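You operate a simulated robot arm through the tools that you are given. There is no shell and no other tool. Be economical: measure what you need, move in short steps, check, and stop when the job is done.

You are at the controls of a simulated two-armed robot. One attempt, no reset.

JOB
Take the card block and put it on the left th bench top.

It is judged by the outcome, as a careful person would: the job done as asked, and still so three seconds after it is handed in. It fails if anything else is knocked over, pushed out of place, dropped, spilled or broken.

ROBOT AND FRAMES
Two 7-joint arms with two-finger parallel grippers on one trunk, on a base that drives. Base frame: it is fixed to the floor where the robot stands at the start and does not move with it; the origin is under the middle of the robot, x ahead of it, y to its left, z up. Lengths are in m, angles in degrees, forces in N, time in s.
The left shoulder is at the start at [0.07, 0.134, 1.151], the right one opposite. With the tool pointing down near the work surface each hand reaches from about 0.1 to 0.64 m from the robot's upright axis, wherever it stands, measured 20 degrees to its own side. Places, roughly: bench [0.5, 1.6, 0.8]. Payload 1.57 kg a hand.
The TCP of each hand is the grasp point between the finger pads, 0.03 m short of the fingertips. In the tool frame z runs along the fingers and y along their closing line. Largest opening 0.08 m; finger width 0.017, thickness 0.012; the body of the gripper, 0.04 by 0.082 m, starts 0.08 m behind the TCP.
Orientation is that of the tool frame in the base frame, as a unit quaternion [w, x, y, z]. With the fingers straight down and closing along the base's y, the tool's x points along the base's -x, its y along +y and its z along -z.

CONTROLS
- The arms move only by the tool drive_tool. It takes "left_motion", "right_motion" or both (then of equal length, played together; a hand with none holds still); each is a list of rows, each an object (a shift or turn left out is 0, a gripper value left out holds the last) with "turn": the turn, a rotation vector about the tool's x, y, z in degrees, a list of three; "dp": the shift along the tool's x, y, z in m, a list of three; "hand": the opening, from 0 (shut) to 1 (fully open). In form: [{"turn": [wx, wy, wz], "dp": [x, y, z], "hand": hand}, ...]. A call has 1 to 10 rows; each row is the pose to reach, as a shift and turn from the pose commanded when the call began, along the tool's axes at that moment. A row lasts 0.2 s, in which the tool goes at most 0.05 m and 8.6 degrees; a call with a longer step from one row to the next is refused whole, and so is a gripper value outside its range. Where a pose cannot be reached the arm comes as near as it can. A force on the tool above 40 N (or 10 N above the force at the start of the call, whichever is more), or a blocked arm, ends the call early, and 0.2 s more pass. The fingers move at their own pace (about 0.153 m/s each) and stop on an object; they squeeze with about 22 N. The grip force told is the motor's: it shows also when the fingers shut on nothing. Time passes only in rows, and 0.2 s behind the last, so rows that repeat a pose let the fingers close. The reply holds the time, the measured pose of the TCP, the force on the tool along the base axes, the opening and the grip force, in the units named above and with some noise, and new pictures: "views" is both (left out), scene, wrist or none (wrist: the cameras of the hands that moved).
- Cameras (640 x 400 px; columns grow to the right, rows downward): "scene" is now at [0.1459, -0.0119, 1.3744]; the picture's right is [-0.08, -1.00, 0.00], its down [-0.65, 0.05, -0.76] and it looks along [0.76, -0.06, -0.65] (base axes); focal length 256 px, centre (320, 200). "left" rides on the left gripper at [0.072, 0.007, -0.122] in its tool frame; the picture's right is [-0.09, 1.00, 0.00], its down [-0.84, -0.08, -0.54] and it looks along [-0.54, -0.05, 0.84] (tool axes); focal length 238 px, centre (320, 200). "right" rides on the right gripper at [0.072, -0.007, -0.122] in its tool frame; the picture's right is [0.09, 1.00, 0.00], its down [-0.84, 0.08, -0.54] and it looks along [-0.54, 0.05, 0.84] (tool axes); focal length 238 px, centre (320, 200). There is no depth. A picture from a camera that has moved, and an enlarged one, comes with that camera's place and axes in the base frame and with its lens. The place of the scene camera against the robot may be out by one fixed shift of up to 0.012 m in any direction.
- slide_trunk(by): slides the trunk up (or, below 0, down) by that many m; the arms and the scene camera ride with it, the base frame stays. It gives what a move gives, with no picture.
- drive_base(legs): drives the robot by 1 to 6 legs, each [ahead, left, turn to the left] in m, m and degrees, along the robot's own axes; the way and the turn of a leg run together, so that a leg with both is an arc; at most 1.5 m and 180 degrees a leg. The arms and the cameras ride along, it lands a little off, and it stops where it bumps. It gives what a move gives, and a new picture of the scene camera.
- aim_head(pan, tilt): turns the head with the scene camera to pan (to the left, within 86 degrees either way) and tilt (down, from -29 to 69), counted from straight ahead of the robot. It gives what a move gives, and a new picture of the scene camera.
- zoom(camera, box): a new picture of the part [left, top, right, bottom] of that camera's present view, enlarged. It takes no simulated time.
- finish_job(): hands the job in; it is judged then, once.

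Work in short steps. Places have to be worked out from the pictures, the camera data and where the tool is seen: move nearer, look again, correct. Check each grasp and each placing, and mend what went wrong. You have 120 turns and 170 pictures in all, those below and enlarged ones among them. Open the grippers and draw the arms clear of the work before you hand the job in, unless the task says otherwise; then end with one line.

The tools are called after ">>>" as a command line: name --argument value ..., lists and objects as JSON in quotes. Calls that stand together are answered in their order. drive_tool: Moves the arms, as the interface text tells. Its arguments: {"type":"object","properties":{"left_motion":{"type":"array","items":{"type":"object","properties":{"turn":{"type":"array","items":{"type":"number"}},"dp":{"type":"array","items":{"type":"number"}},"hand":{"type":"number"}}}},"right_motion":{"type":"array","items":{"type":"object","properties":{"turn":{"type":"array","items":{"type":"number"}},"dp":{"type":"array","items":{"type":"number"}},"hand":{"type":"number"}}}},"views":{"type":"string","enum":["both","scene","wrist","none"]}},"required":[]} The other tools are called the same way: slide_trunk (by) slides the trunk up or down; drive_base (legs) drives the base; aim_head (pan, tilt) turns the head that bears the scene camera; zoom (camera, box) takes an enlarged picture of a part of a camera's view; finish_job () hands the job in.

At the start:

```text
time_s: 0.0
left_eef_pos: [0.4662, 0.1478, 1.0816]
left_tcp_rot: [0.0, -0.001, 1.0, 0.001]
left_contact_force: [-0.2, 0.4, 0.4]
left_width: 0.08
left_gripper_force: 0.1
right_eef_pos: [0.4312, -0.2114, 1.0619]
right_tcp_rot: [0.0, -0.001, 1.0, 0.0]
right_contact_force: [0.0, -0.5, -0.6]
right_width: 0.0801
right_gripper_force: 0.0
trunk travel left (down, up): [-0.725, 0.215]
robot x, y, heading: [0.0014, 0.0016, 0.0]
head pan, tilt: [-4.3, 40.5]
```

scene: 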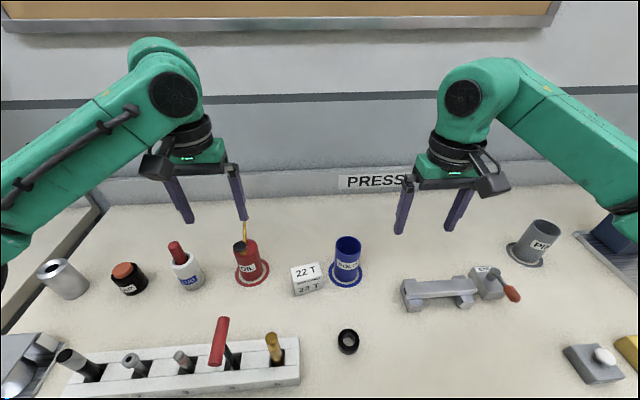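
right: 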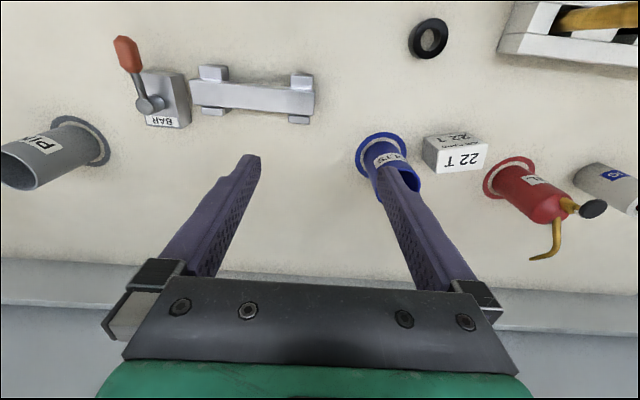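
left: 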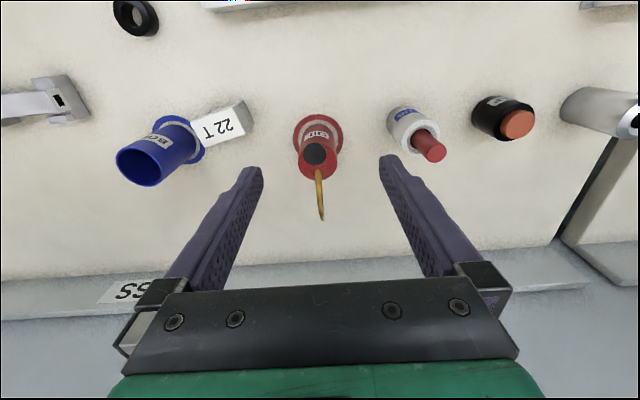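

I'll look for the card block: the white "22 T" box is a candidate, but I want to read its labels and those of the other objects first.

>>> zoom --camera "scene" --box '[220, 220, 400, 360]'

>>> zoom --camera "scene" --box '[0, 220, 220, 400]'

>>> aim_head --pan -50 --tilt 40

>>> aim_head --pan 65 --tilt 25

```text
2.86 times, centred on (310, 290) of scene
camera zoom: at [0.1459, -0.0119, 1.3744], right [-0.08, -1.0, 0.0], down [-0.65, 0.05, -0.76], along [0.76, -0.06, -0.65], focal length 730 px, centre (349, -57)
```

zoom: 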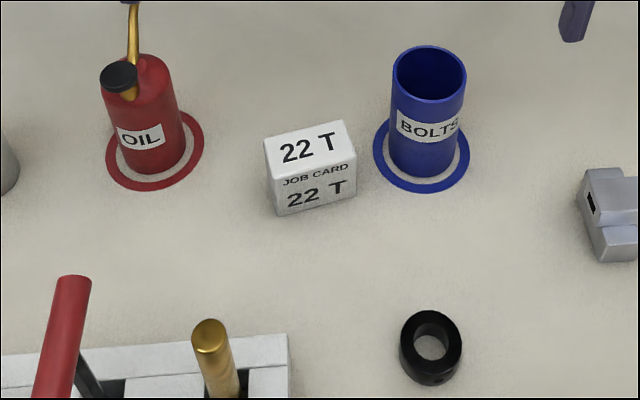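

```text
2.22 times, centred on (110, 310) of scene
camera zoom: at [0.1459, -0.0119, 1.3744], right [-0.08, -1.0, 0.0], down [-0.65, 0.05, -0.76], along [0.76, -0.06, -0.65], focal length 568 px, centre (787, -44)
```

zoom: 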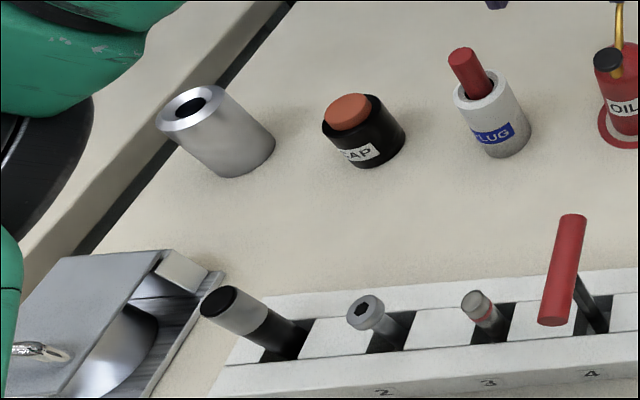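

```text
time_s: 1.1
left_eef_pos: [0.4656, 0.149, 1.0814]
left_tcp_rot: [-0.001, -0.001, 1.0, 0.0]
left_contact_force: [-0.2, -0.4, -0.2]
left_width: 0.08
left_gripper_force: 0.1
right_eef_pos: [0.4316, -0.2124, 1.0616]
right_tcp_rot: [0.001, 0.0, 1.0, 0.0]
right_contact_force: [-0.7, -1.0, 0.8]
right_width: 0.0797
right_gripper_force: 0.1
trunk travel left (down, up): [-0.725, 0.215]
robot x, y, heading: [-0.0006, 0.0041, -0.1]
head pan, tilt: [-50.0, 40.0]
camera scene: at [0.1162, -0.0706, 1.3751], right [-0.77, -0.64, 0.0], down [-0.41, 0.49, -0.77], along [0.49, -0.59, -0.64], focal length 256 px, centre (320, 200)
```

scene: 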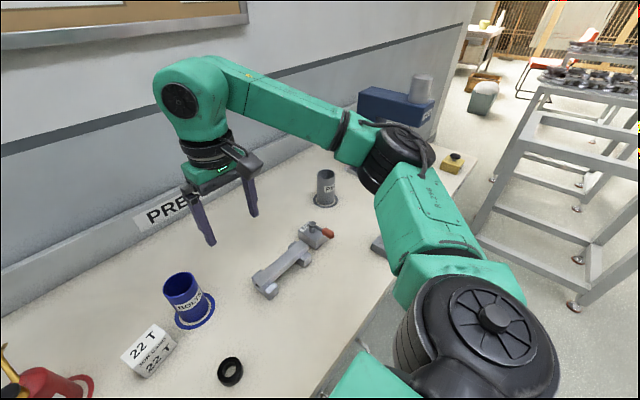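

```text
time_s: 3.1
left_eef_pos: [0.4646, 0.1485, 1.0807]
left_tcp_rot: [0.001, 0.0, 1.0, 0.0]
left_contact_force: [-0.1, 0.7, 0.6]
left_width: 0.08
left_gripper_force: 0.1
right_eef_pos: [0.4323, -0.2122, 1.0623]
right_tcp_rot: [0.0, -0.001, 1.0, 0.0]
right_contact_force: [1.2, 0.3, -0.3]
right_width: 0.0799
right_gripper_force: 0.1
trunk travel left (down, up): [-0.725, 0.215]
robot x, y, heading: [-0.0032, -0.0005, -0.1]
head pan, tilt: [65.0, 25.0]
camera scene: at [0.1005, 0.0779, 1.3984], right [0.91, -0.42, 0.0], down [-0.18, -0.38, -0.91], along [0.38, 0.82, -0.42], focal length 256 px, centre (320, 200)
```

scene: 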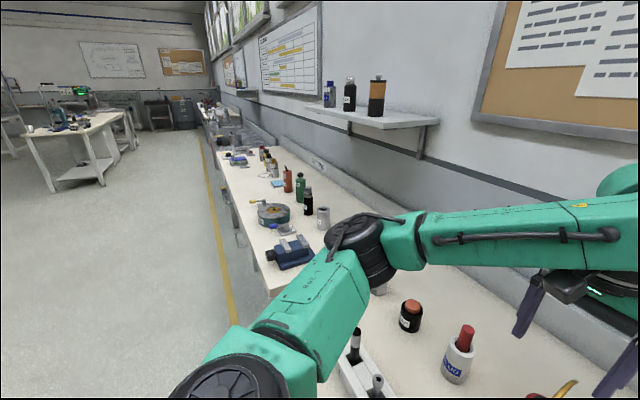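

The white "22 T JOB CARD" block is the card block, at about (0.49, 0.0), with the thin side roughly along x. The left-hand bench is the adjoining one at y≈1.6. I rotate the left hand about 85° while moving it above the block.

>>> drive_tool --left_motion '[{"turn": [0, 0, -8.5], "dp": [-0.0025, -0.015, 0]}, {"turn": [0, 0, -17], "dp": [-0.005, -0.03, 0]}, {"turn": [0, 0, -25.5], "dp": [-0.0075, -0.045, 0]}, {"turn": [0, 0, -34], "dp": [-0.01, -0.06, 0]}, {"turn": [0, 0, -42.5], "dp": [-0.0125, -0.075, 0]}, {"turn": [0, 0, -51], "dp": [-0.015, -0.09, 0]}, {"turn": [0, 0, -59.5], "dp": [-0.0175, -0.105, 0]}, {"turn": [0, 0, -68], "dp": [-0.02, -0.12, 0]}, {"turn": [0, 0, -76.5], "dp": [-0.0225, -0.135, 0]}, {"turn": [0, 0, -85], "dp": [-0.025, -0.15, 0]}]' --views "wrist"

>>> aim_head --pan 0 --tilt 45

```text
time_s: 5.3
left_eef_pos: [0.4906, -0.0023, 1.0799]
left_tcp_rot: [0.0, -0.677, 0.736, 0.0]
left_contact_force: [-0.2, 0.0, -0.5]
left_width: 0.0797
left_gripper_force: 0.0
right_eef_pos: [0.4318, -0.2131, 1.0627]
right_tcp_rot: [0.0, 0.0, 1.0, 0.001]
right_contact_force: [0.0, 0.5, 0.1]
right_width: 0.0801
right_gripper_force: 0.0
trunk travel left (down, up): [-0.725, 0.215]
robot x, y, heading: [-0.0008, 0.0024, -0.0]
head pan, tilt: [65.0, 25.0]
camera left: at [0.4781, -0.0713, 1.2022], right [-0.98, 0.18, 0.0], down [0.15, 0.83, 0.54], along [0.09, 0.53, -0.84], focal length 238 px, centre (320, 200)
```

left: 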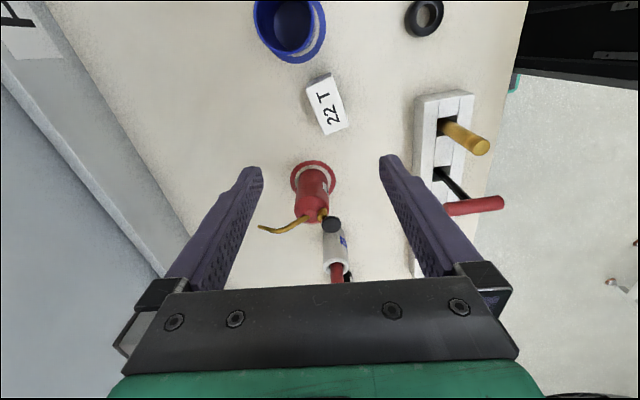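

```text
time_s: 6.6
left_eef_pos: [0.4924, 0.0004, 1.0805]
left_tcp_rot: [0.001, -0.675, 0.738, 0.0]
left_contact_force: [1.0, 0.2, -0.3]
left_width: 0.0796
left_gripper_force: 0.0
right_eef_pos: [0.4316, -0.2127, 1.0622]
right_tcp_rot: [0.0, 0.0, 1.0, 0.0]
right_contact_force: [0.4, 0.4, -0.1]
right_width: 0.08
right_gripper_force: 0.0
trunk travel left (down, up): [-0.725, 0.215]
robot x, y, heading: [-0.0056, 0.0018, 0.0]
head pan, tilt: [0.0, 45.0]
camera scene: at [0.1428, -0.0054, 1.3679], right [0.0, -1.0, 0.0], down [-0.71, 0.0, -0.71], along [0.71, 0.0, -0.71], focal length 256 px, centre (320, 200)
```

scene: 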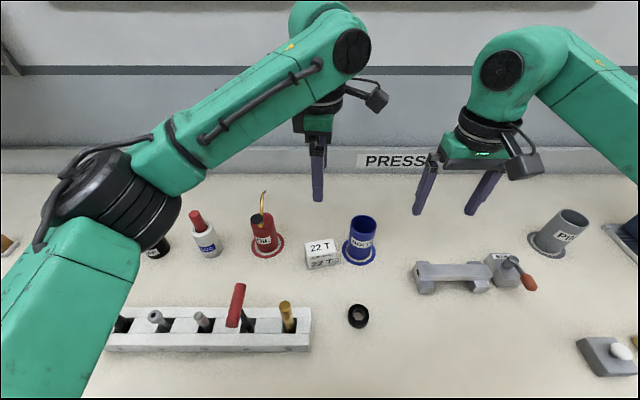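

The hand is above the block; I enlarge the wrist view to get exact corners.

>>> zoom --camera "left" --box '[240, 40, 400, 140]'

>>> zoom --camera "scene" --box '[240, 190, 400, 290]'

```text
4.00 times, centred on (320, 90) of left
camera zoom: at [0.4777, -0.0701, 1.2023], right [-0.98, 0.18, 0.0], down [0.15, 0.83, 0.54], along [0.1, 0.53, -0.84], focal length 953 px, centre (320, 640)
```

zoom: 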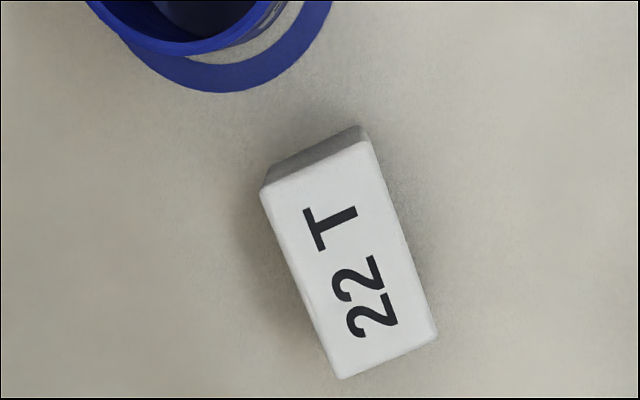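

```text
4.00 times, centred on (320, 240) of scene
camera zoom: at [0.1428, -0.0054, 1.3679], right [0.0, -1.0, 0.0], down [-0.71, 0.0, -0.71], along [0.71, 0.0, -0.71], focal length 1022 px, centre (320, 40)
```

zoom: 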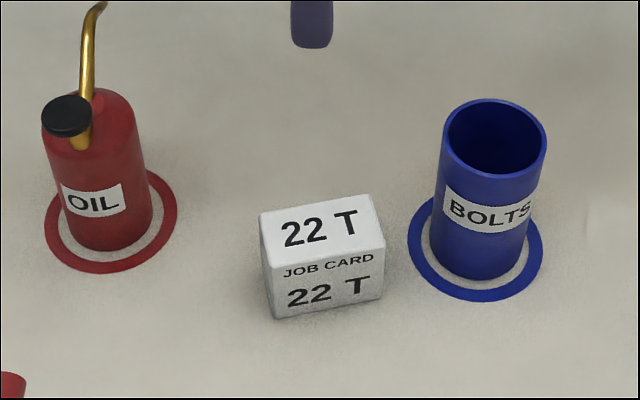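

The block top measures about 38×68 mm, is roughly 65 mm tall and centred at (0.478, 0.000), with its long axis 12.5° off y. I rotate another 17.5°, shift, and come down part way to re-check.

>>> drive_tool --left_motion '[{"turn": [0, 0, -6], "dp": [0, 0.005, 0.01]}, {"turn": [0, 0, -12], "dp": [0, 0.01, 0.03]}, {"turn": [0, 0, -17.5], "dp": [0, 0.0136, 0.06]}, {"turn": [0, 0, -17.5], "dp": [0, 0.0136, 0.09]}, {"turn": [0, 0, -17.5], "dp": [0, 0.0136, 0.12]}, {"turn": [0, 0, -17.5], "dp": [0, 0.0136, 0.12]}]' --views "both"

```text
time_s: 8.0
left_eef_pos: [0.4788, -0.0009, 0.9595]
left_tcp_rot: [0.0, 0.78, -0.626, 0.0]
left_contact_force: [0.2, -0.4, -0.3]
left_width: 0.0797
left_gripper_force: 0.2
left hand out of reach, approached as far as the arm can: row 3
right_eef_pos: [0.4299, -0.2131, 1.0613]
right_tcp_rot: [0.0, 0.001, 1.0, 0.0]
right_contact_force: [-0.7, 0.5, -0.1]
right_width: 0.0799
right_gripper_force: 0.1
trunk travel left (down, up): [-0.725, 0.215]
robot x, y, heading: [-0.0015, 0.0013, -0.1]
head pan, tilt: [0.0, 45.0]
camera scene: at [0.1427, -0.0053, 1.3679], right [0.0, -1.0, 0.0], down [-0.71, 0.0, -0.71], along [0.71, 0.0, -0.71], focal length 256 px, centre (320, 200)
camera left: at [0.488, -0.071, 1.0818], right [-0.99, -0.13, 0.0], down [-0.11, 0.83, 0.54], along [-0.07, 0.54, -0.84], focal length 238 px, centre (320, 200)
```

scene: 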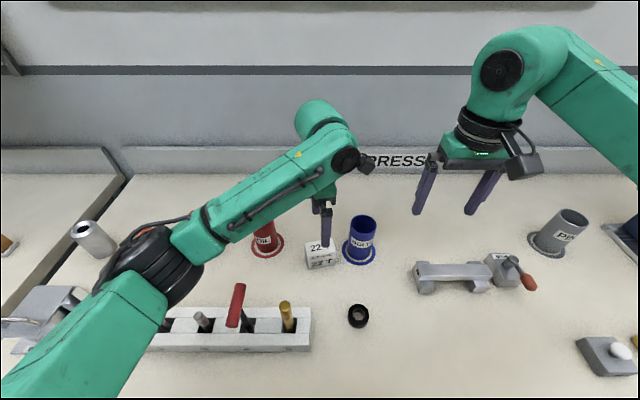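
left: 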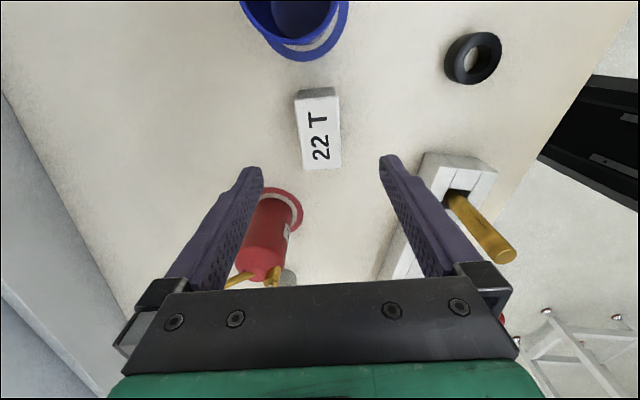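

The block is aligned with the fingers (recheck gives ≈(0.480, −0.003)). The camera housing passes over the bolts pot (rim ≈0.91), so I come down to TCP z≈0.85 first and check.

>>> drive_tool --left_motion '[{"dp": [0.002, 0, 0.02]}, {"dp": [0.002, 0, 0.04]}, {"dp": [0.002, 0, 0.06]}, {"dp": [0.002, 0, 0.08]}, {"dp": [0.002, 0, 0.095]}, {"dp": [0.002, 0, 0.108]}, {"dp": [0.002, 0, 0.108]}]' --views "both"

>>> zoom --camera "scene" --box '[240, 140, 400, 290]'

```text
time_s: 9.6
left_eef_pos: [0.4783, -0.0027, 0.8523]
left_tcp_rot: [0.0, 0.781, -0.625, 0.0]
left_contact_force: [-0.4, -0.2, 0.2]
left_width: 0.08
left_gripper_force: 0.0
right_eef_pos: [0.4319, -0.2125, 1.0618]
right_tcp_rot: [0.0, 0.0, 1.0, 0.0]
right_contact_force: [-0.1, -0.3, -0.3]
right_width: 0.0798
right_gripper_force: 0.1
trunk travel left (down, up): [-0.725, 0.215]
robot x, y, heading: [-0.0025, 0.0025, -0.0]
head pan, tilt: [0.0, 45.0]
camera scene: at [0.1428, -0.0055, 1.3678], right [0.0, -1.0, 0.0], down [-0.71, 0.0, -0.71], along [0.71, 0.0, -0.71], focal length 256 px, centre (320, 200)
camera left: at [0.4875, -0.073, 0.9743], right [-0.99, -0.13, 0.0], down [-0.11, 0.83, 0.54], along [-0.07, 0.54, -0.84], focal length 238 px, centre (320, 200)
```

scene: 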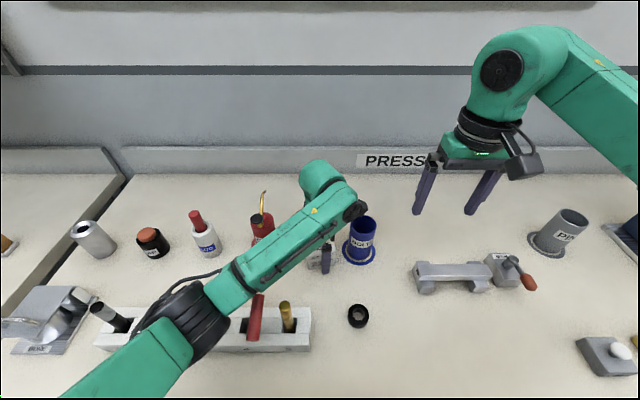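
left: 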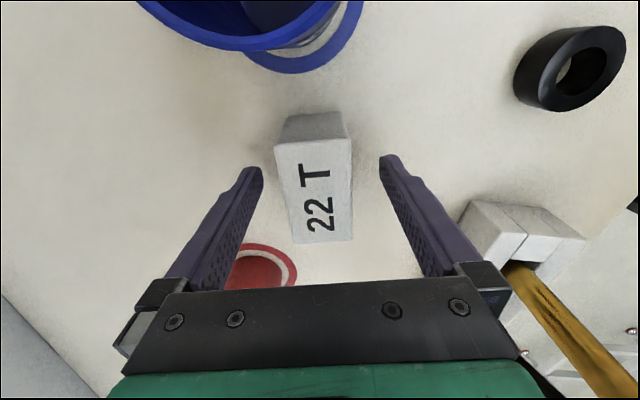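

```text
2.67 times, centred on (320, 215) of scene
camera zoom: at [0.1428, -0.0055, 1.3678], right [0.0, -1.0, 0.0], down [-0.71, 0.0, -0.71], along [0.71, 0.0, -0.71], focal length 682 px, centre (320, 160)
```

zoom: 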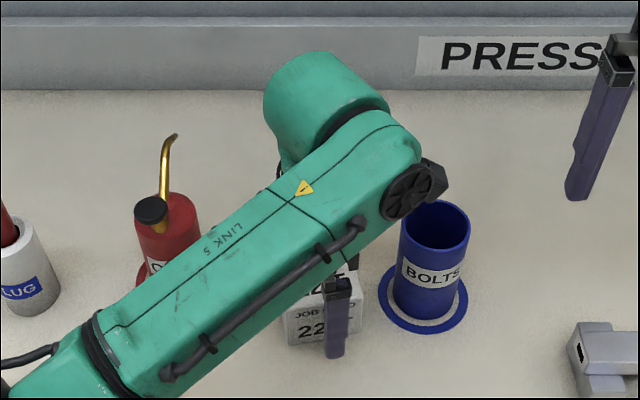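

The block is centred on the TCP between the fingers and nothing touches. I close the fingers.

>>> drive_tool --left_motion '[{"hand": 0.3}, {"hand": 0.0}, {"hand": 0.0}, {"hand": 0.0}]' --views "wrist"

```text
time_s: 10.6
left_eef_pos: [0.4784, -0.0025, 0.8535]
left_tcp_rot: [-0.001, 0.779, -0.626, 0.0]
left_contact_force: [0.0, -0.5, -0.6]
left_width: 0.0399
left_gripper_force: 22.3
right_eef_pos: [0.4318, -0.2117, 1.0617]
right_tcp_rot: [-0.001, 0.0, 1.0, 0.0]
right_contact_force: [-0.1, 0.1, -0.2]
right_width: 0.0797
right_gripper_force: 0.0
trunk travel left (down, up): [-0.725, 0.215]
robot x, y, heading: [-0.0011, -0.0001, 0.1]
head pan, tilt: [0.0, 45.0]
camera left: at [0.4875, -0.0732, 0.9746], right [-0.99, -0.13, 0.0], down [-0.11, 0.83, 0.54], along [-0.07, 0.54, -0.84], focal length 238 px, centre (320, 200)
```

left: 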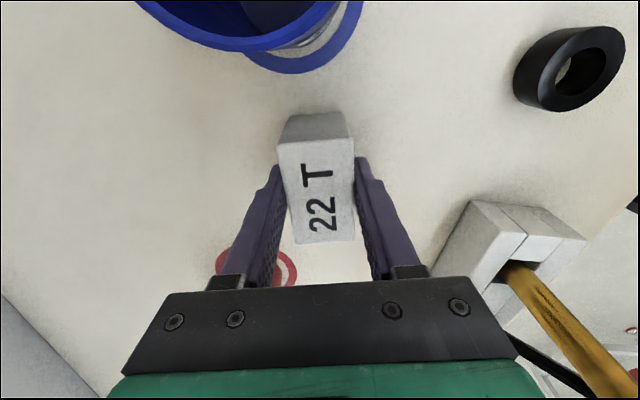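

The grip holds at 40 mm and 22 N. I lift straight up and check.

>>> drive_tool --left_motion '[{"dp": [0, 0, -0.02]}, {"dp": [0, 0, -0.05]}, {"dp": [0, 0, -0.09]}, {"dp": [0, 0, -0.13]}, {"dp": [0, 0, -0.17]}, {"dp": [0, 0, -0.21]}, {"dp": [0, 0, -0.25]}, {"dp": [0, 0, -0.25]}]' --views "both"

```text
time_s: 12.4
left_eef_pos: [0.4792, -0.0022, 1.1016]
left_tcp_rot: [0.001, 0.78, -0.626, 0.0]
left_contact_force: [-0.1, -0.5, -0.7]
left_width: 0.0397
left_gripper_force: 22.4
left hand out of reach, approached as far as the arm can: row 5, 6
right_eef_pos: [0.4319, -0.211, 1.0615]
right_tcp_rot: [0.0, 0.001, 1.0, 0.0]
right_contact_force: [-0.1, -0.9, 0.4]
right_width: 0.08
right_gripper_force: 0.0
trunk travel left (down, up): [-0.725, 0.215]
robot x, y, heading: [0.0021, -0.0028, 0.3]
head pan, tilt: [0.0, 45.0]
camera scene: at [0.1435, -0.005, 1.3677], right [0.0, -1.0, 0.0], down [-0.71, 0.0, -0.71], along [0.71, 0.0, -0.71], focal length 256 px, centre (320, 200)
camera left: at [0.4877, -0.0735, 1.2239], right [-0.99, -0.13, 0.0], down [-0.11, 0.83, 0.54], along [-0.07, 0.54, -0.84], focal length 238 px, centre (320, 200)
```

scene: 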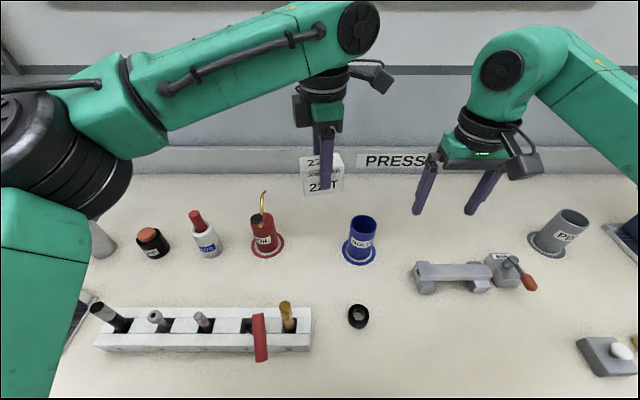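
left: 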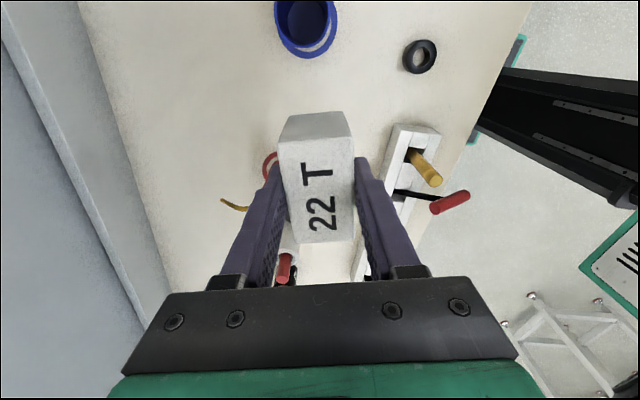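

The block is lifted, but the red-handled tool in the rack looks different from before; I enlarge to check it.

>>> zoom --camera "scene" --box '[80, 270, 340, 370]'

```text
2.46 times, centred on (210, 320) of scene
camera zoom: at [0.1435, -0.005, 1.3677], right [0.0, -1.0, 0.0], down [-0.71, 0.0, -0.71], along [0.71, 0.0, -0.71], focal length 629 px, centre (591, -95)
```

zoom: 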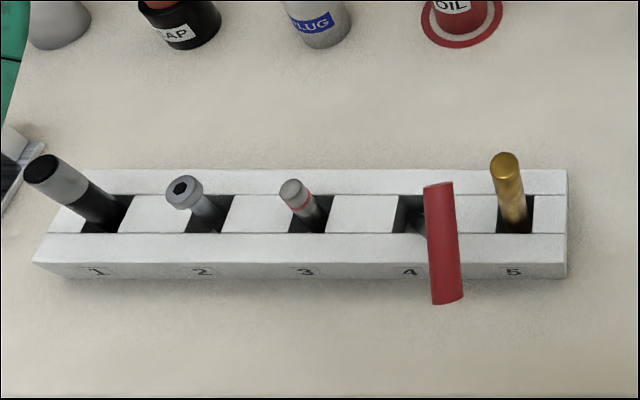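

The red T-handle tool in slot 4 was leaned over by my forearm; I'll right it after placing the block. Now I raise the trunk for clearance and look at the left bench.

>>> slide_trunk --by 0.2

>>> aim_head --pan 75 --tilt 25

```text
time_s: 14.6
left_eef_pos: [0.4777, -0.0037, 1.3011]
left_tcp_rot: [-0.001, 0.781, -0.625, 0.0]
left_contact_force: [-0.1, 0.4, -2.0]
left_width: 0.0399
left_gripper_force: 22.5
right_eef_pos: [0.4312, -0.2126, 1.2629]
right_tcp_rot: [-0.001, 0.0, 1.0, 0.0]
right_contact_force: [-0.5, 0.6, -0.5]
right_width: 0.0799
right_gripper_force: 0.1
trunk travel left (down, up): [-0.925, 0.015]
robot x, y, heading: [-0.0001, 0.0013, 0.0]
head pan, tilt: [0.0, 45.0]
```

```text
time_s: 16.1
left_eef_pos: [0.4783, -0.0039, 1.3032]
left_tcp_rot: [0.0, 0.779, -0.626, 0.0]
left_contact_force: [-0.6, -0.4, -0.8]
left_width: 0.0397
left_gripper_force: 21.7
right_eef_pos: [0.4308, -0.2125, 1.2623]
right_tcp_rot: [-0.001, 0.0, 1.0, 0.0]
right_contact_force: [0.5, -0.6, -0.9]
right_width: 0.0799
right_gripper_force: 0.1
trunk travel left (down, up): [-0.925, 0.015]
robot x, y, heading: [-0.0022, 0.0002, -0.1]
head pan, tilt: [75.0, 25.0]
camera scene: at [0.0857, 0.0834, 1.5984], right [0.97, -0.26, 0.0], down [-0.11, -0.41, -0.91], along [0.23, 0.88, -0.42], focal length 256 px, centre (320, 200)
```

scene: 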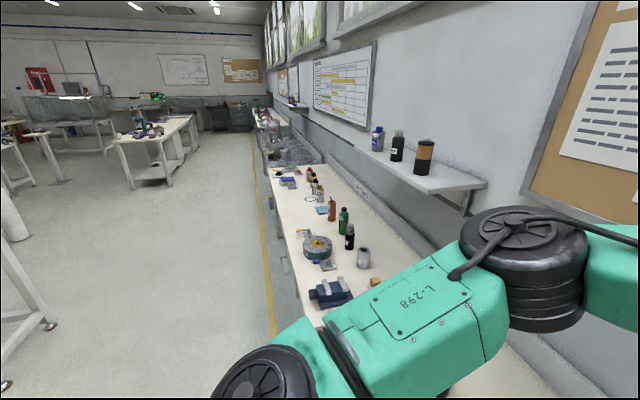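

The left bench starts across the gap with a vise near its front. I enlarge the picture to pick a clear patch.

>>> zoom --camera "scene" --box '[240, 130, 440, 330]'

>>> drive_base --legs '[[0, 0.7, 0]]'

```text
2.00 times, centred on (340, 230) of scene
camera zoom: at [0.0857, 0.0834, 1.5984], right [0.97, -0.26, 0.0], down [-0.11, -0.41, -0.91], along [0.23, 0.88, -0.42], focal length 511 px, centre (280, 140)
```

zoom: 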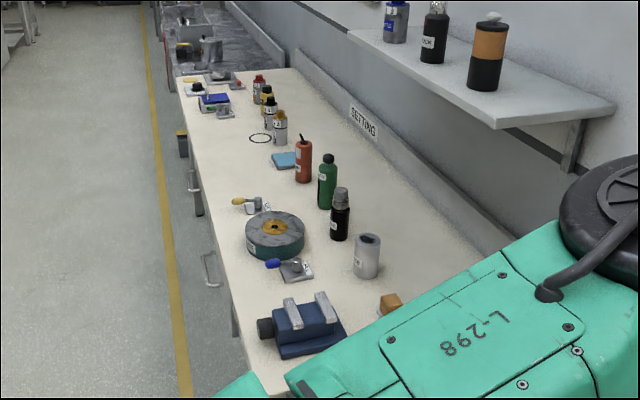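

```text
time_s: 19.9
left_eef_pos: [0.4804, 0.6962, 1.3031]
left_tcp_rot: [-0.001, 0.779, -0.628, -0.001]
left_contact_force: [-0.2, 0.5, -1.2]
left_width: 0.0397
left_gripper_force: 21.9
right_eef_pos: [0.4328, 0.4873, 1.2611]
right_tcp_rot: [0.0, 0.003, 1.0, 0.0]
right_contact_force: [0.7, -0.6, 0.2]
right_width: 0.08
right_gripper_force: 0.0
trunk travel left (down, up): [-0.925, 0.015]
robot x, y, heading: [0.0028, 0.703, -0.1]
head pan, tilt: [75.0, 25.0]
camera scene: at [0.0876, 0.7847, 1.5985], right [0.96, -0.26, 0.0], down [-0.11, -0.41, -0.91], along [0.24, 0.88, -0.42], focal length 256 px, centre (320, 200)
```

scene: 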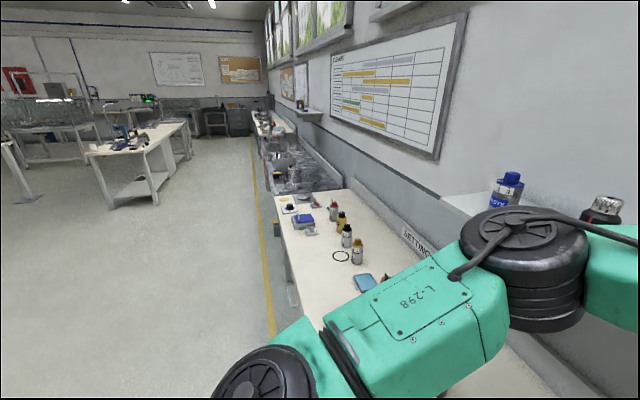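

A clear patch exists near the front of the left bench at about (0.33, 1.58), between the grinding disc/yellow tool and the ring. I back off 0.14 m and drive left 0.88 m.

>>> drive_base --legs '[[-0.14, 0, 0], [0, 0.88, 0]]'

>>> aim_head --pan 10 --tilt 50

>>> zoom --camera "left" --box '[0, 0, 640, 400]'

```text
time_s: 25.5
left_eef_pos: [0.3457, 1.5694, 1.302]
left_tcp_rot: [0.0, 0.779, -0.627, 0.0]
left_contact_force: [-0.4, 0.3, -1.2]
left_width: 0.0396
left_gripper_force: 21.7
right_eef_pos: [0.2977, 1.3621, 1.2622]
right_tcp_rot: [0.001, 0.002, 1.0, 0.001]
right_contact_force: [0.1, -0.1, 0.2]
right_width: 0.0801
right_gripper_force: 0.1
trunk travel left (down, up): [-0.925, 0.015]
robot x, y, heading: [-0.1371, 1.573, -0.2]
head pan, tilt: [75.0, 25.0]
camera scene: at [-0.0469, 1.6583, 1.5985], right [0.96, -0.26, 0.0], down [-0.11, -0.41, -0.91], along [0.24, 0.87, -0.42], focal length 256 px, centre (320, 200)
```

scene: 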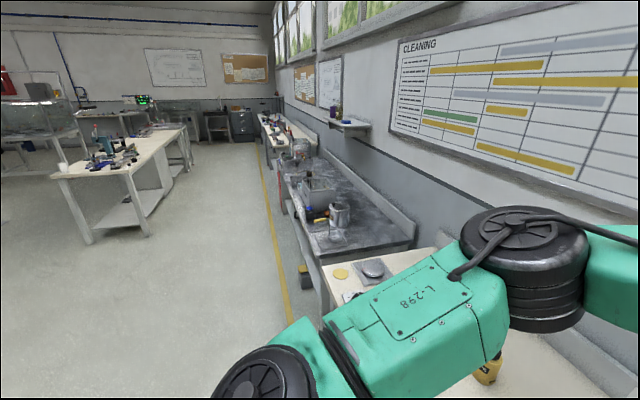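

```text
time_s: 26.8
left_eef_pos: [0.3453, 1.5701, 1.3021]
left_tcp_rot: [0.0, 0.779, -0.627, 0.0]
left_contact_force: [-0.2, -0.2, -1.3]
left_width: 0.04
left_gripper_force: 22.0
right_eef_pos: [0.2971, 1.3624, 1.2628]
right_tcp_rot: [0.001, 0.003, 1.0, 0.0]
right_contact_force: [0.2, 0.5, -0.3]
right_width: 0.0802
right_gripper_force: 0.0
trunk travel left (down, up): [-0.925, 0.015]
robot x, y, heading: [-0.1329, 1.5783, -0.0]
head pan, tilt: [10.0, 50.0]
camera scene: at [0.0048, 1.584, 1.5609], right [0.17, -0.99, 0.0], down [-0.75, -0.13, -0.64], along [0.63, 0.11, -0.77], focal length 256 px, centre (320, 200)
```

scene: 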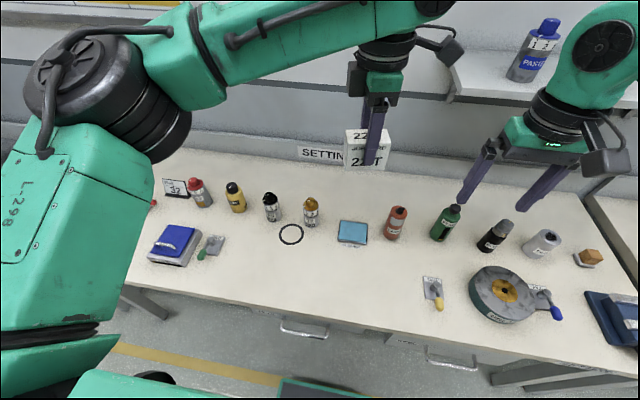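

```text
1.00 times, centred on (320, 200) of left
camera zoom: at [0.3538, 1.5003, 1.4241], right [-0.99, -0.12, 0.0], down [-0.1, 0.83, 0.54], along [-0.07, 0.54, -0.84], focal length 238 px, centre (320, 200)
```

zoom: 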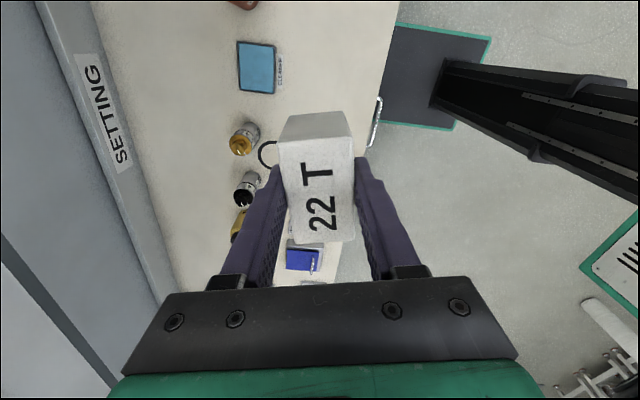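

The spot under the block projects to bare bench top in front of the teal card, with about 0.1 m to the edge and no obstacles near the forearm path. I lower the trunk 0.2 m and then the arm part way.

>>> slide_trunk --by -0.2

>>> drive_tool --left_motion '[{"dp": [0, 0, 0.04]}, {"dp": [0, 0, 0.08]}, {"dp": [0, 0, 0.12]}, {"dp": [0, 0, 0.16]}, {"dp": [0, 0, 0.2]}, {"dp": [0, 0, 0.2]}]' --views "both"

```text
time_s: 29.0
left_eef_pos: [0.3446, 1.571, 1.102]
left_tcp_rot: [0.0, 0.779, -0.627, 0.0]
left_contact_force: [0.5, -0.5, -1.3]
left_width: 0.0397
left_gripper_force: 22.6
right_eef_pos: [0.2979, 1.3623, 1.0622]
right_tcp_rot: [0.0, 0.003, 1.0, -0.001]
right_contact_force: [-0.1, 0.5, 0.1]
right_width: 0.0802
right_gripper_force: 0.1
trunk travel left (down, up): [-0.725, 0.215]
robot x, y, heading: [-0.1319, 1.5805, -0.1]
head pan, tilt: [10.0, 50.0]
```

```text
time_s: 30.4
left_eef_pos: [0.3443, 1.5703, 0.9035]
left_tcp_rot: [0.0, 0.779, -0.627, -0.001]
left_contact_force: [0.3, -0.4, -1.0]
left_width: 0.0396
left_gripper_force: 22.1
right_eef_pos: [0.2972, 1.3628, 1.0617]
right_tcp_rot: [0.0, 0.003, 1.0, 0.0]
right_contact_force: [-0.5, -0.8, 0.0]
right_width: 0.0799
right_gripper_force: 0.0
trunk travel left (down, up): [-0.725, 0.215]
robot x, y, heading: [-0.1328, 1.5747, -0.3]
head pan, tilt: [10.0, 50.0]
camera scene: at [0.0043, 1.5841, 1.361], right [0.17, -0.99, 0.0], down [-0.76, -0.13, -0.64], along [0.63, 0.11, -0.77], focal length 256 px, centre (320, 200)
camera left: at [0.3535, 1.4994, 1.0247], right [-0.99, -0.12, 0.0], down [-0.1, 0.83, 0.54], along [-0.07, 0.54, -0.84], focal length 238 px, centre (320, 200)
```

scene: 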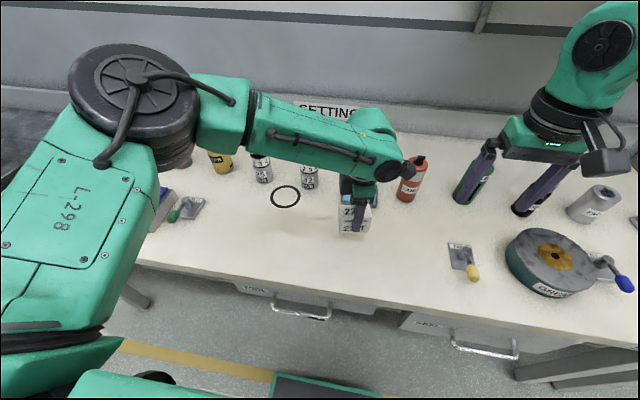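
left: 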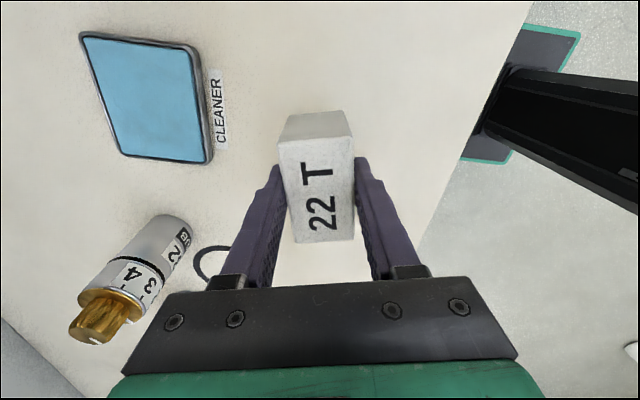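

Clear all round: the cleaner pad and ring are well aside. I lower in fine steps until the bench takes the block.

>>> drive_tool --left_motion '[{"dp": [0, 0, 0.02]}, {"dp": [0, 0, 0.04]}, {"dp": [0, 0, 0.044]}, {"dp": [0, 0, 0.047]}, {"dp": [0, 0, 0.049]}, {"dp": [0, 0, 0.049]}]' --views "wrist"

```text
time_s: 31.8
left_eef_pos: [0.3464, 1.5694, 0.8554]
left_tcp_rot: [0.0, 0.779, -0.627, 0.0]
left_contact_force: [0.4, 0.6, -1.4]
left_width: 0.0396
left_gripper_force: 21.6
right_eef_pos: [0.2982, 1.3629, 1.062]
right_tcp_rot: [0.0, 0.003, 1.0, 0.0]
right_contact_force: [0.1, -0.6, -0.4]
right_width: 0.0802
right_gripper_force: 0.0
trunk travel left (down, up): [-0.725, 0.215]
robot x, y, heading: [-0.1337, 1.5719, -0.1]
head pan, tilt: [10.0, 50.0]
camera left: at [0.3542, 1.5004, 0.9755], right [-0.99, -0.12, 0.0], down [-0.1, 0.83, 0.54], along [-0.07, 0.54, -0.84], focal length 238 px, centre (320, 200)
```

left: 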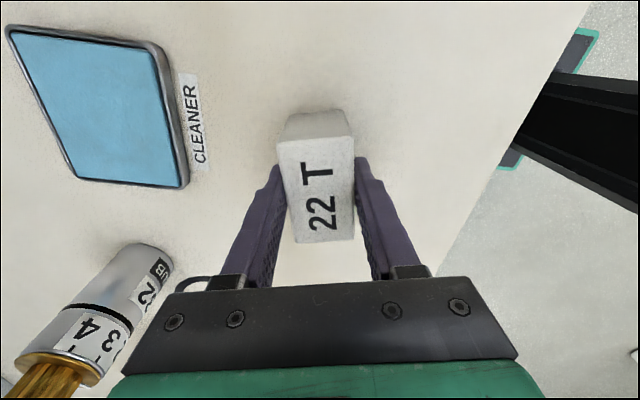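

No contact yet (z 0.855, weight still hanging). I go down another few millimetres.

>>> drive_tool --left_motion '[{"dp": [0, 0, 0.001]}, {"dp": [0, 0, 0.002]}, {"dp": [0, 0, 0.003]}, {"dp": [0, 0, 0.003]}]' --views "none"

```text
time_s: 32.8
left_eef_pos: [0.3449, 1.5703, 0.8529]
left_tcp_rot: [-0.001, 0.779, -0.627, 0.001]
left_contact_force: [4.0, 0.2, 12.8]
left_width: 0.0399
left_gripper_force: 21.9
right_eef_pos: [0.2981, 1.3627, 1.0621]
right_tcp_rot: [0.001, 0.003, 1.0, -0.001]
right_contact_force: [-0.5, -0.5, 0.1]
right_width: 0.0802
right_gripper_force: 0.0
trunk travel left (down, up): [-0.725, 0.215]
robot x, y, heading: [-0.1324, 1.5792, -0.2]
head pan, tilt: [10.0, 50.0]
```

The upward force of 13 N shows the block is seated on the bench. I back off 1 mm, open gradually and rise.

>>> drive_tool --left_motion '[{"dp": [0, 0, -0.001]}, {"dp": [0, 0, -0.001], "hand": 0.6}, {"dp": [0, 0, -0.001], "hand": 1.0}, {"dp": [0, 0, -0.001], "hand": 1.0}, {"dp": [0, 0, -0.02], "hand": 1.0}, {"dp": [0, 0, -0.06], "hand": 1.0}, {"dp": [0, 0, -0.11], "hand": 1.0}, {"dp": [0, 0, -0.15], "hand": 1.0}, {"dp": [0, 0, -0.2], "hand": 1.0}, {"dp": [0, 0, -0.25], "hand": 1.0}]' --views "both"

```text
time_s: 35.0
left_eef_pos: [0.3431, 1.5704, 1.0985]
left_tcp_rot: [0.0, 0.779, -0.627, -0.001]
left_contact_force: [0.8, -0.8, -0.5]
left_width: 0.0801
left_gripper_force: 0.1
right_eef_pos: [0.2973, 1.3625, 1.0623]
right_tcp_rot: [0.0, 0.003, 1.0, 0.0]
right_contact_force: [-0.5, 0.3, 1.5]
right_width: 0.08
right_gripper_force: 0.1
trunk travel left (down, up): [-0.725, 0.215]
robot x, y, heading: [-0.1313, 1.5787, 0.0]
head pan, tilt: [10.0, 50.0]
camera scene: at [0.0038, 1.5839, 1.361], right [0.17, -0.99, 0.0], down [-0.75, -0.13, -0.64], along [0.63, 0.11, -0.77], focal length 256 px, centre (320, 200)
camera left: at [0.3507, 1.5007, 1.2196], right [-0.99, -0.12, 0.0], down [-0.1, 0.83, 0.54], along [-0.07, 0.54, -0.84], focal length 238 px, centre (320, 200)
```

scene: 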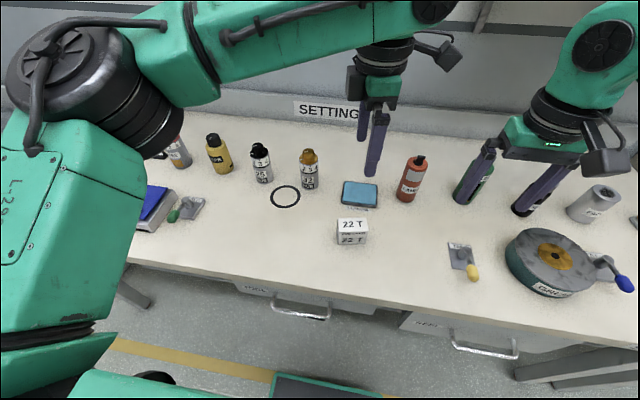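
left: 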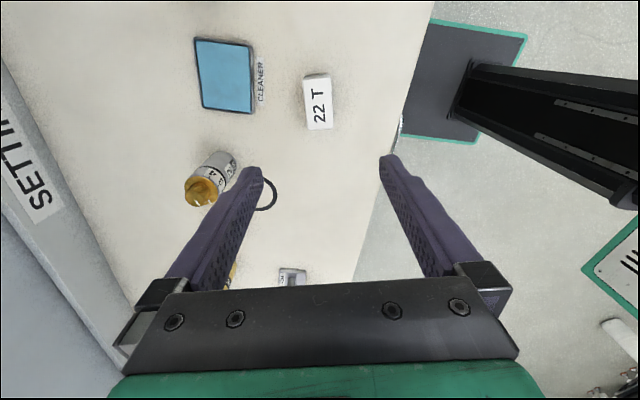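

The block stands on the left bench and is released. Next I turn the hand back to its original attitude, raise the trunk, and drive back to inspect the disturbed T-handle tool.

>>> slide_trunk --by 0.2

>>> drive_tool --left_motion '[{"turn": [0, 0, 8.5]}, {"turn": [0, 0, 17]}, {"turn": [0, 0, 25.5]}, {"turn": [0, 0, 34]}, {"turn": [0, 0, 42.5]}, {"turn": [0, 0, 51]}, {"turn": [0, 0, 59.5], "dp": [0, 0.01, 0]}, {"turn": [0, 0, 68], "dp": [0, 0.02, 0]}, {"turn": [0, 0, 76.5], "dp": [0, 0.03, 0]}, {"turn": [0, 0, 85], "dp": [0, 0.04, 0]}]' --views "none"

>>> drive_tool --left_motion '[{"turn": [0, 0, 6], "dp": [0, 0.02, 0]}, {"turn": [0, 0, 12], "dp": [0, 0.05, 0]}, {"turn": [0, 0, 17.5], "dp": [0, 0.08, 0]}, {"turn": [0, 0, 17.5], "dp": [0, 0.08, 0]}]' --views "none"

>>> drive_base --legs '[[0, -0.78, 0], [0, -0.79, 0]]'

```text
time_s: 37.2
left_eef_pos: [0.3422, 1.5712, 1.2972]
left_tcp_rot: [0.0, 0.779, -0.628, -0.001]
left_contact_force: [0.1, 0.3, -0.1]
left_width: 0.08
left_gripper_force: 0.0
right_eef_pos: [0.2979, 1.3615, 1.2618]
right_tcp_rot: [0.0, 0.003, 1.0, 0.0]
right_contact_force: [-0.4, 1.0, 0.2]
right_width: 0.08
right_gripper_force: 0.1
trunk travel left (down, up): [-0.925, 0.015]
robot x, y, heading: [-0.1325, 1.5781, -0.4]
head pan, tilt: [10.0, 50.0]
```

```text
time_s: 39.4
left_eef_pos: [0.3038, 1.5639, 1.2973]
left_tcp_rot: [0.0, -0.148, 0.989, 0.0]
left_contact_force: [0.3, 0.3, -0.1]
left_width: 0.08
left_gripper_force: 0.2
right_eef_pos: [0.2982, 1.3627, 1.2624]
right_tcp_rot: [0.0, 0.003, 1.0, 0.0]
right_contact_force: [0.3, -0.2, 0.0]
right_width: 0.0801
right_gripper_force: 0.0
trunk travel left (down, up): [-0.925, 0.015]
robot x, y, heading: [-0.1336, 1.5799, -0.2]
head pan, tilt: [10.0, 50.0]
```

```text
time_s: 40.4
left_eef_pos: [0.28, 1.637, 1.296]
left_tcp_rot: [0.0, 0.004, 1.0, 0.001]
left_contact_force: [0.3, -0.4, 0.2]
left_width: 0.0802
left_gripper_force: 0.1
right_eef_pos: [0.2977, 1.3603, 1.2618]
right_tcp_rot: [0.0, 0.002, 1.0, 0.001]
right_contact_force: [0.4, -0.4, -0.8]
right_width: 0.0799
right_gripper_force: 0.1
trunk travel left (down, up): [-0.925, 0.015]
robot x, y, heading: [-0.132, 1.5766, -0.3]
head pan, tilt: [10.0, 50.0]
```

```text
time_s: 48.4
left_eef_pos: [0.2739, 0.073, 1.2947]
left_tcp_rot: [0.0, 0.007, 1.0, 0.0]
left_contact_force: [-0.1, 0.3, -0.4]
left_width: 0.08
left_gripper_force: 0.0
right_eef_pos: [0.2897, -0.2019, 1.2614]
right_tcp_rot: [0.0, 0.008, 1.0, 0.0]
right_contact_force: [-0.1, 0.7, 0.4]
right_width: 0.0799
right_gripper_force: 0.0
trunk travel left (down, up): [-0.925, 0.015]
robot x, y, heading: [-0.1422, 0.0151, -0.7]
head pan, tilt: [10.0, 50.0]
camera scene: at [-0.0016, 0.0228, 1.5609], right [0.16, -0.99, 0.0], down [-0.76, -0.12, -0.64], along [0.63, 0.1, -0.77], focal length 256 px, centre (320, 200)
```

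scene: 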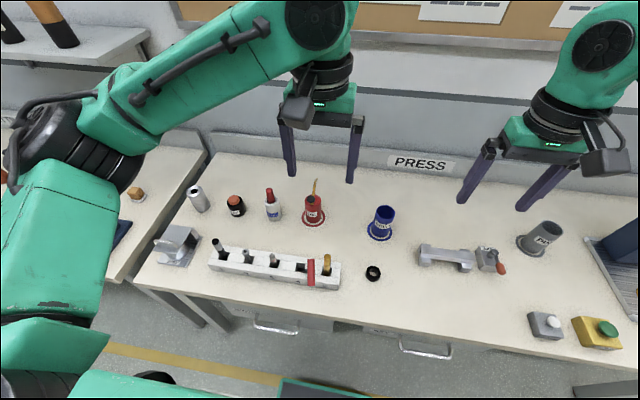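

>>> zoom --camera "scene" --box '[200, 230, 360, 310]'

>>> zoom --camera "left" --box '[160, 0, 480, 200]'

```text
4.00 times, centred on (280, 270) of scene
camera zoom: at [-0.0016, 0.0228, 1.5609], right [0.16, -0.99, 0.0], down [-0.76, -0.12, -0.64], along [0.63, 0.1, -0.77], focal length 1022 px, centre (480, -80)
```

zoom: 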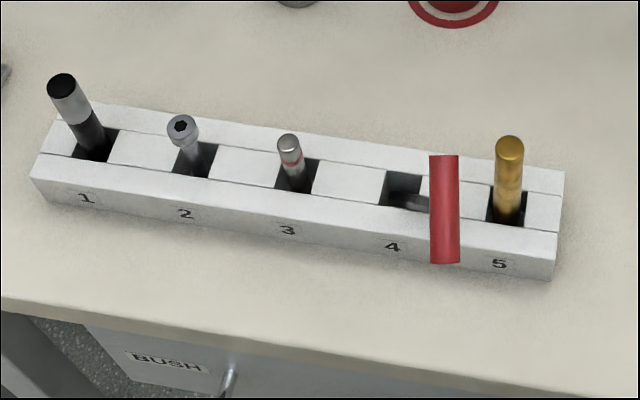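

```text
2.00 times, centred on (320, 100) of left
camera zoom: at [0.2022, 0.0826, 1.4176], right [0.11, 0.99, 0.0], down [0.84, -0.09, 0.54], along [0.54, -0.06, -0.84], focal length 477 px, centre (320, 400)
```

zoom: 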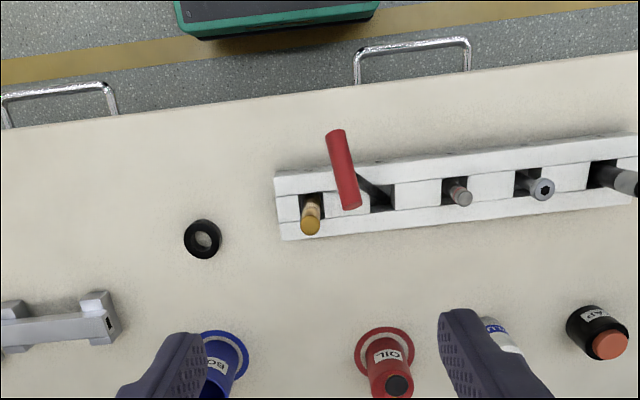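

The T-handle leans about 31° toward slot 5 and the robot: handle midpoint ≈(0.262, 0.092, 0.95), slot ≈(0.312, 0.137, 0.84). It originally stood upright with its handle along x. I lower the trunk and align the left gripper with the leaning shaft at a standoff.

>>> slide_trunk --by -0.2

>>> drive_tool --left_motion '[{"turn": [-4.2, -4.6, 0], "dp": [0.012, -0.004, 0.0], "hand": 0.75}, {"turn": [-8.3, -9.3, 0], "dp": [0.023, -0.009, 0.01]}, {"turn": [-12.5, -13.9, 0], "dp": [0.035, -0.013, 0.015]}, {"turn": [-16.6, -18.6, 0], "dp": [0.046, -0.018, 0.02]}, {"turn": [-20.8, -23.2, 0], "dp": [0.058, -0.022, 0.03]}, {"turn": [-20.8, -23.2, 0], "dp": [0.058, -0.022, 0.03]}]' --views "both"

```text
time_s: 50.5
left_eef_pos: [0.2734, 0.0723, 1.0961]
left_tcp_rot: [0.0, 0.007, 1.0, 0.0]
left_contact_force: [0.5, 0.0, -0.2]
left_width: 0.08
left_gripper_force: 0.2
right_eef_pos: [0.2904, -0.2028, 1.0625]
right_tcp_rot: [0.0, 0.008, 1.0, -0.001]
right_contact_force: [0.0, 0.4, -0.4]
right_width: 0.08
right_gripper_force: 0.0
trunk travel left (down, up): [-0.725, 0.215]
robot x, y, heading: [-0.1365, 0.0156, -1.0]
head pan, tilt: [10.0, 50.0]
```

```text
time_s: 51.9
left_eef_pos: [0.2147, 0.0506, 1.0651]
left_tcp_rot: [0.201, 0.007, 0.963, 0.178]
left_contact_force: [-0.4, 0.6, 0.9]
left_width: 0.06
left_gripper_force: 0.1
right_eef_pos: [0.2889, -0.2032, 1.0615]
right_tcp_rot: [0.0, 0.008, 1.0, 0.0]
right_contact_force: [-0.8, 0.4, -0.1]
right_width: 0.08
right_gripper_force: 0.0
trunk travel left (down, up): [-0.725, 0.215]
robot x, y, heading: [-0.1387, 0.0142, -0.8]
head pan, tilt: [10.0, 50.0]
camera scene: at [-0.0013, 0.0217, 1.3609], right [0.16, -0.99, 0.0], down [-0.76, -0.12, -0.64], along [0.63, 0.1, -0.77], focal length 256 px, centre (320, 200)
camera left: at [0.1004, 0.0239, 1.1443], right [0.03, 0.92, 0.38], down [0.56, -0.33, 0.76], along [0.83, 0.19, -0.53], focal length 238 px, centre (320, 200)
```

scene: 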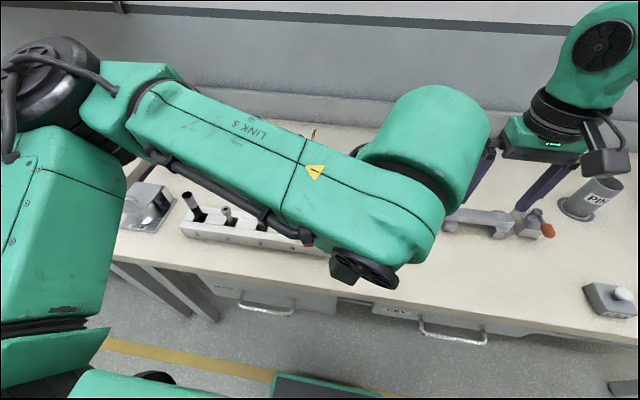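
left: 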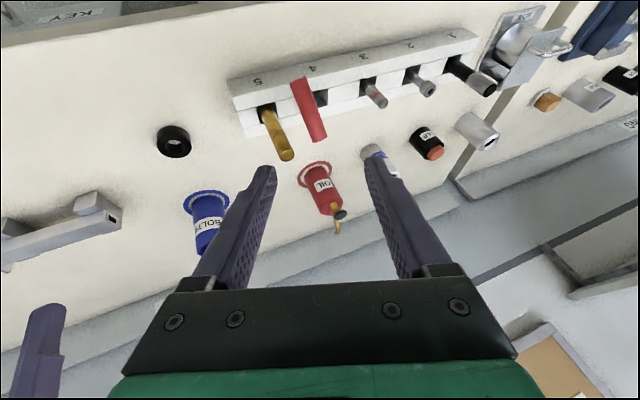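

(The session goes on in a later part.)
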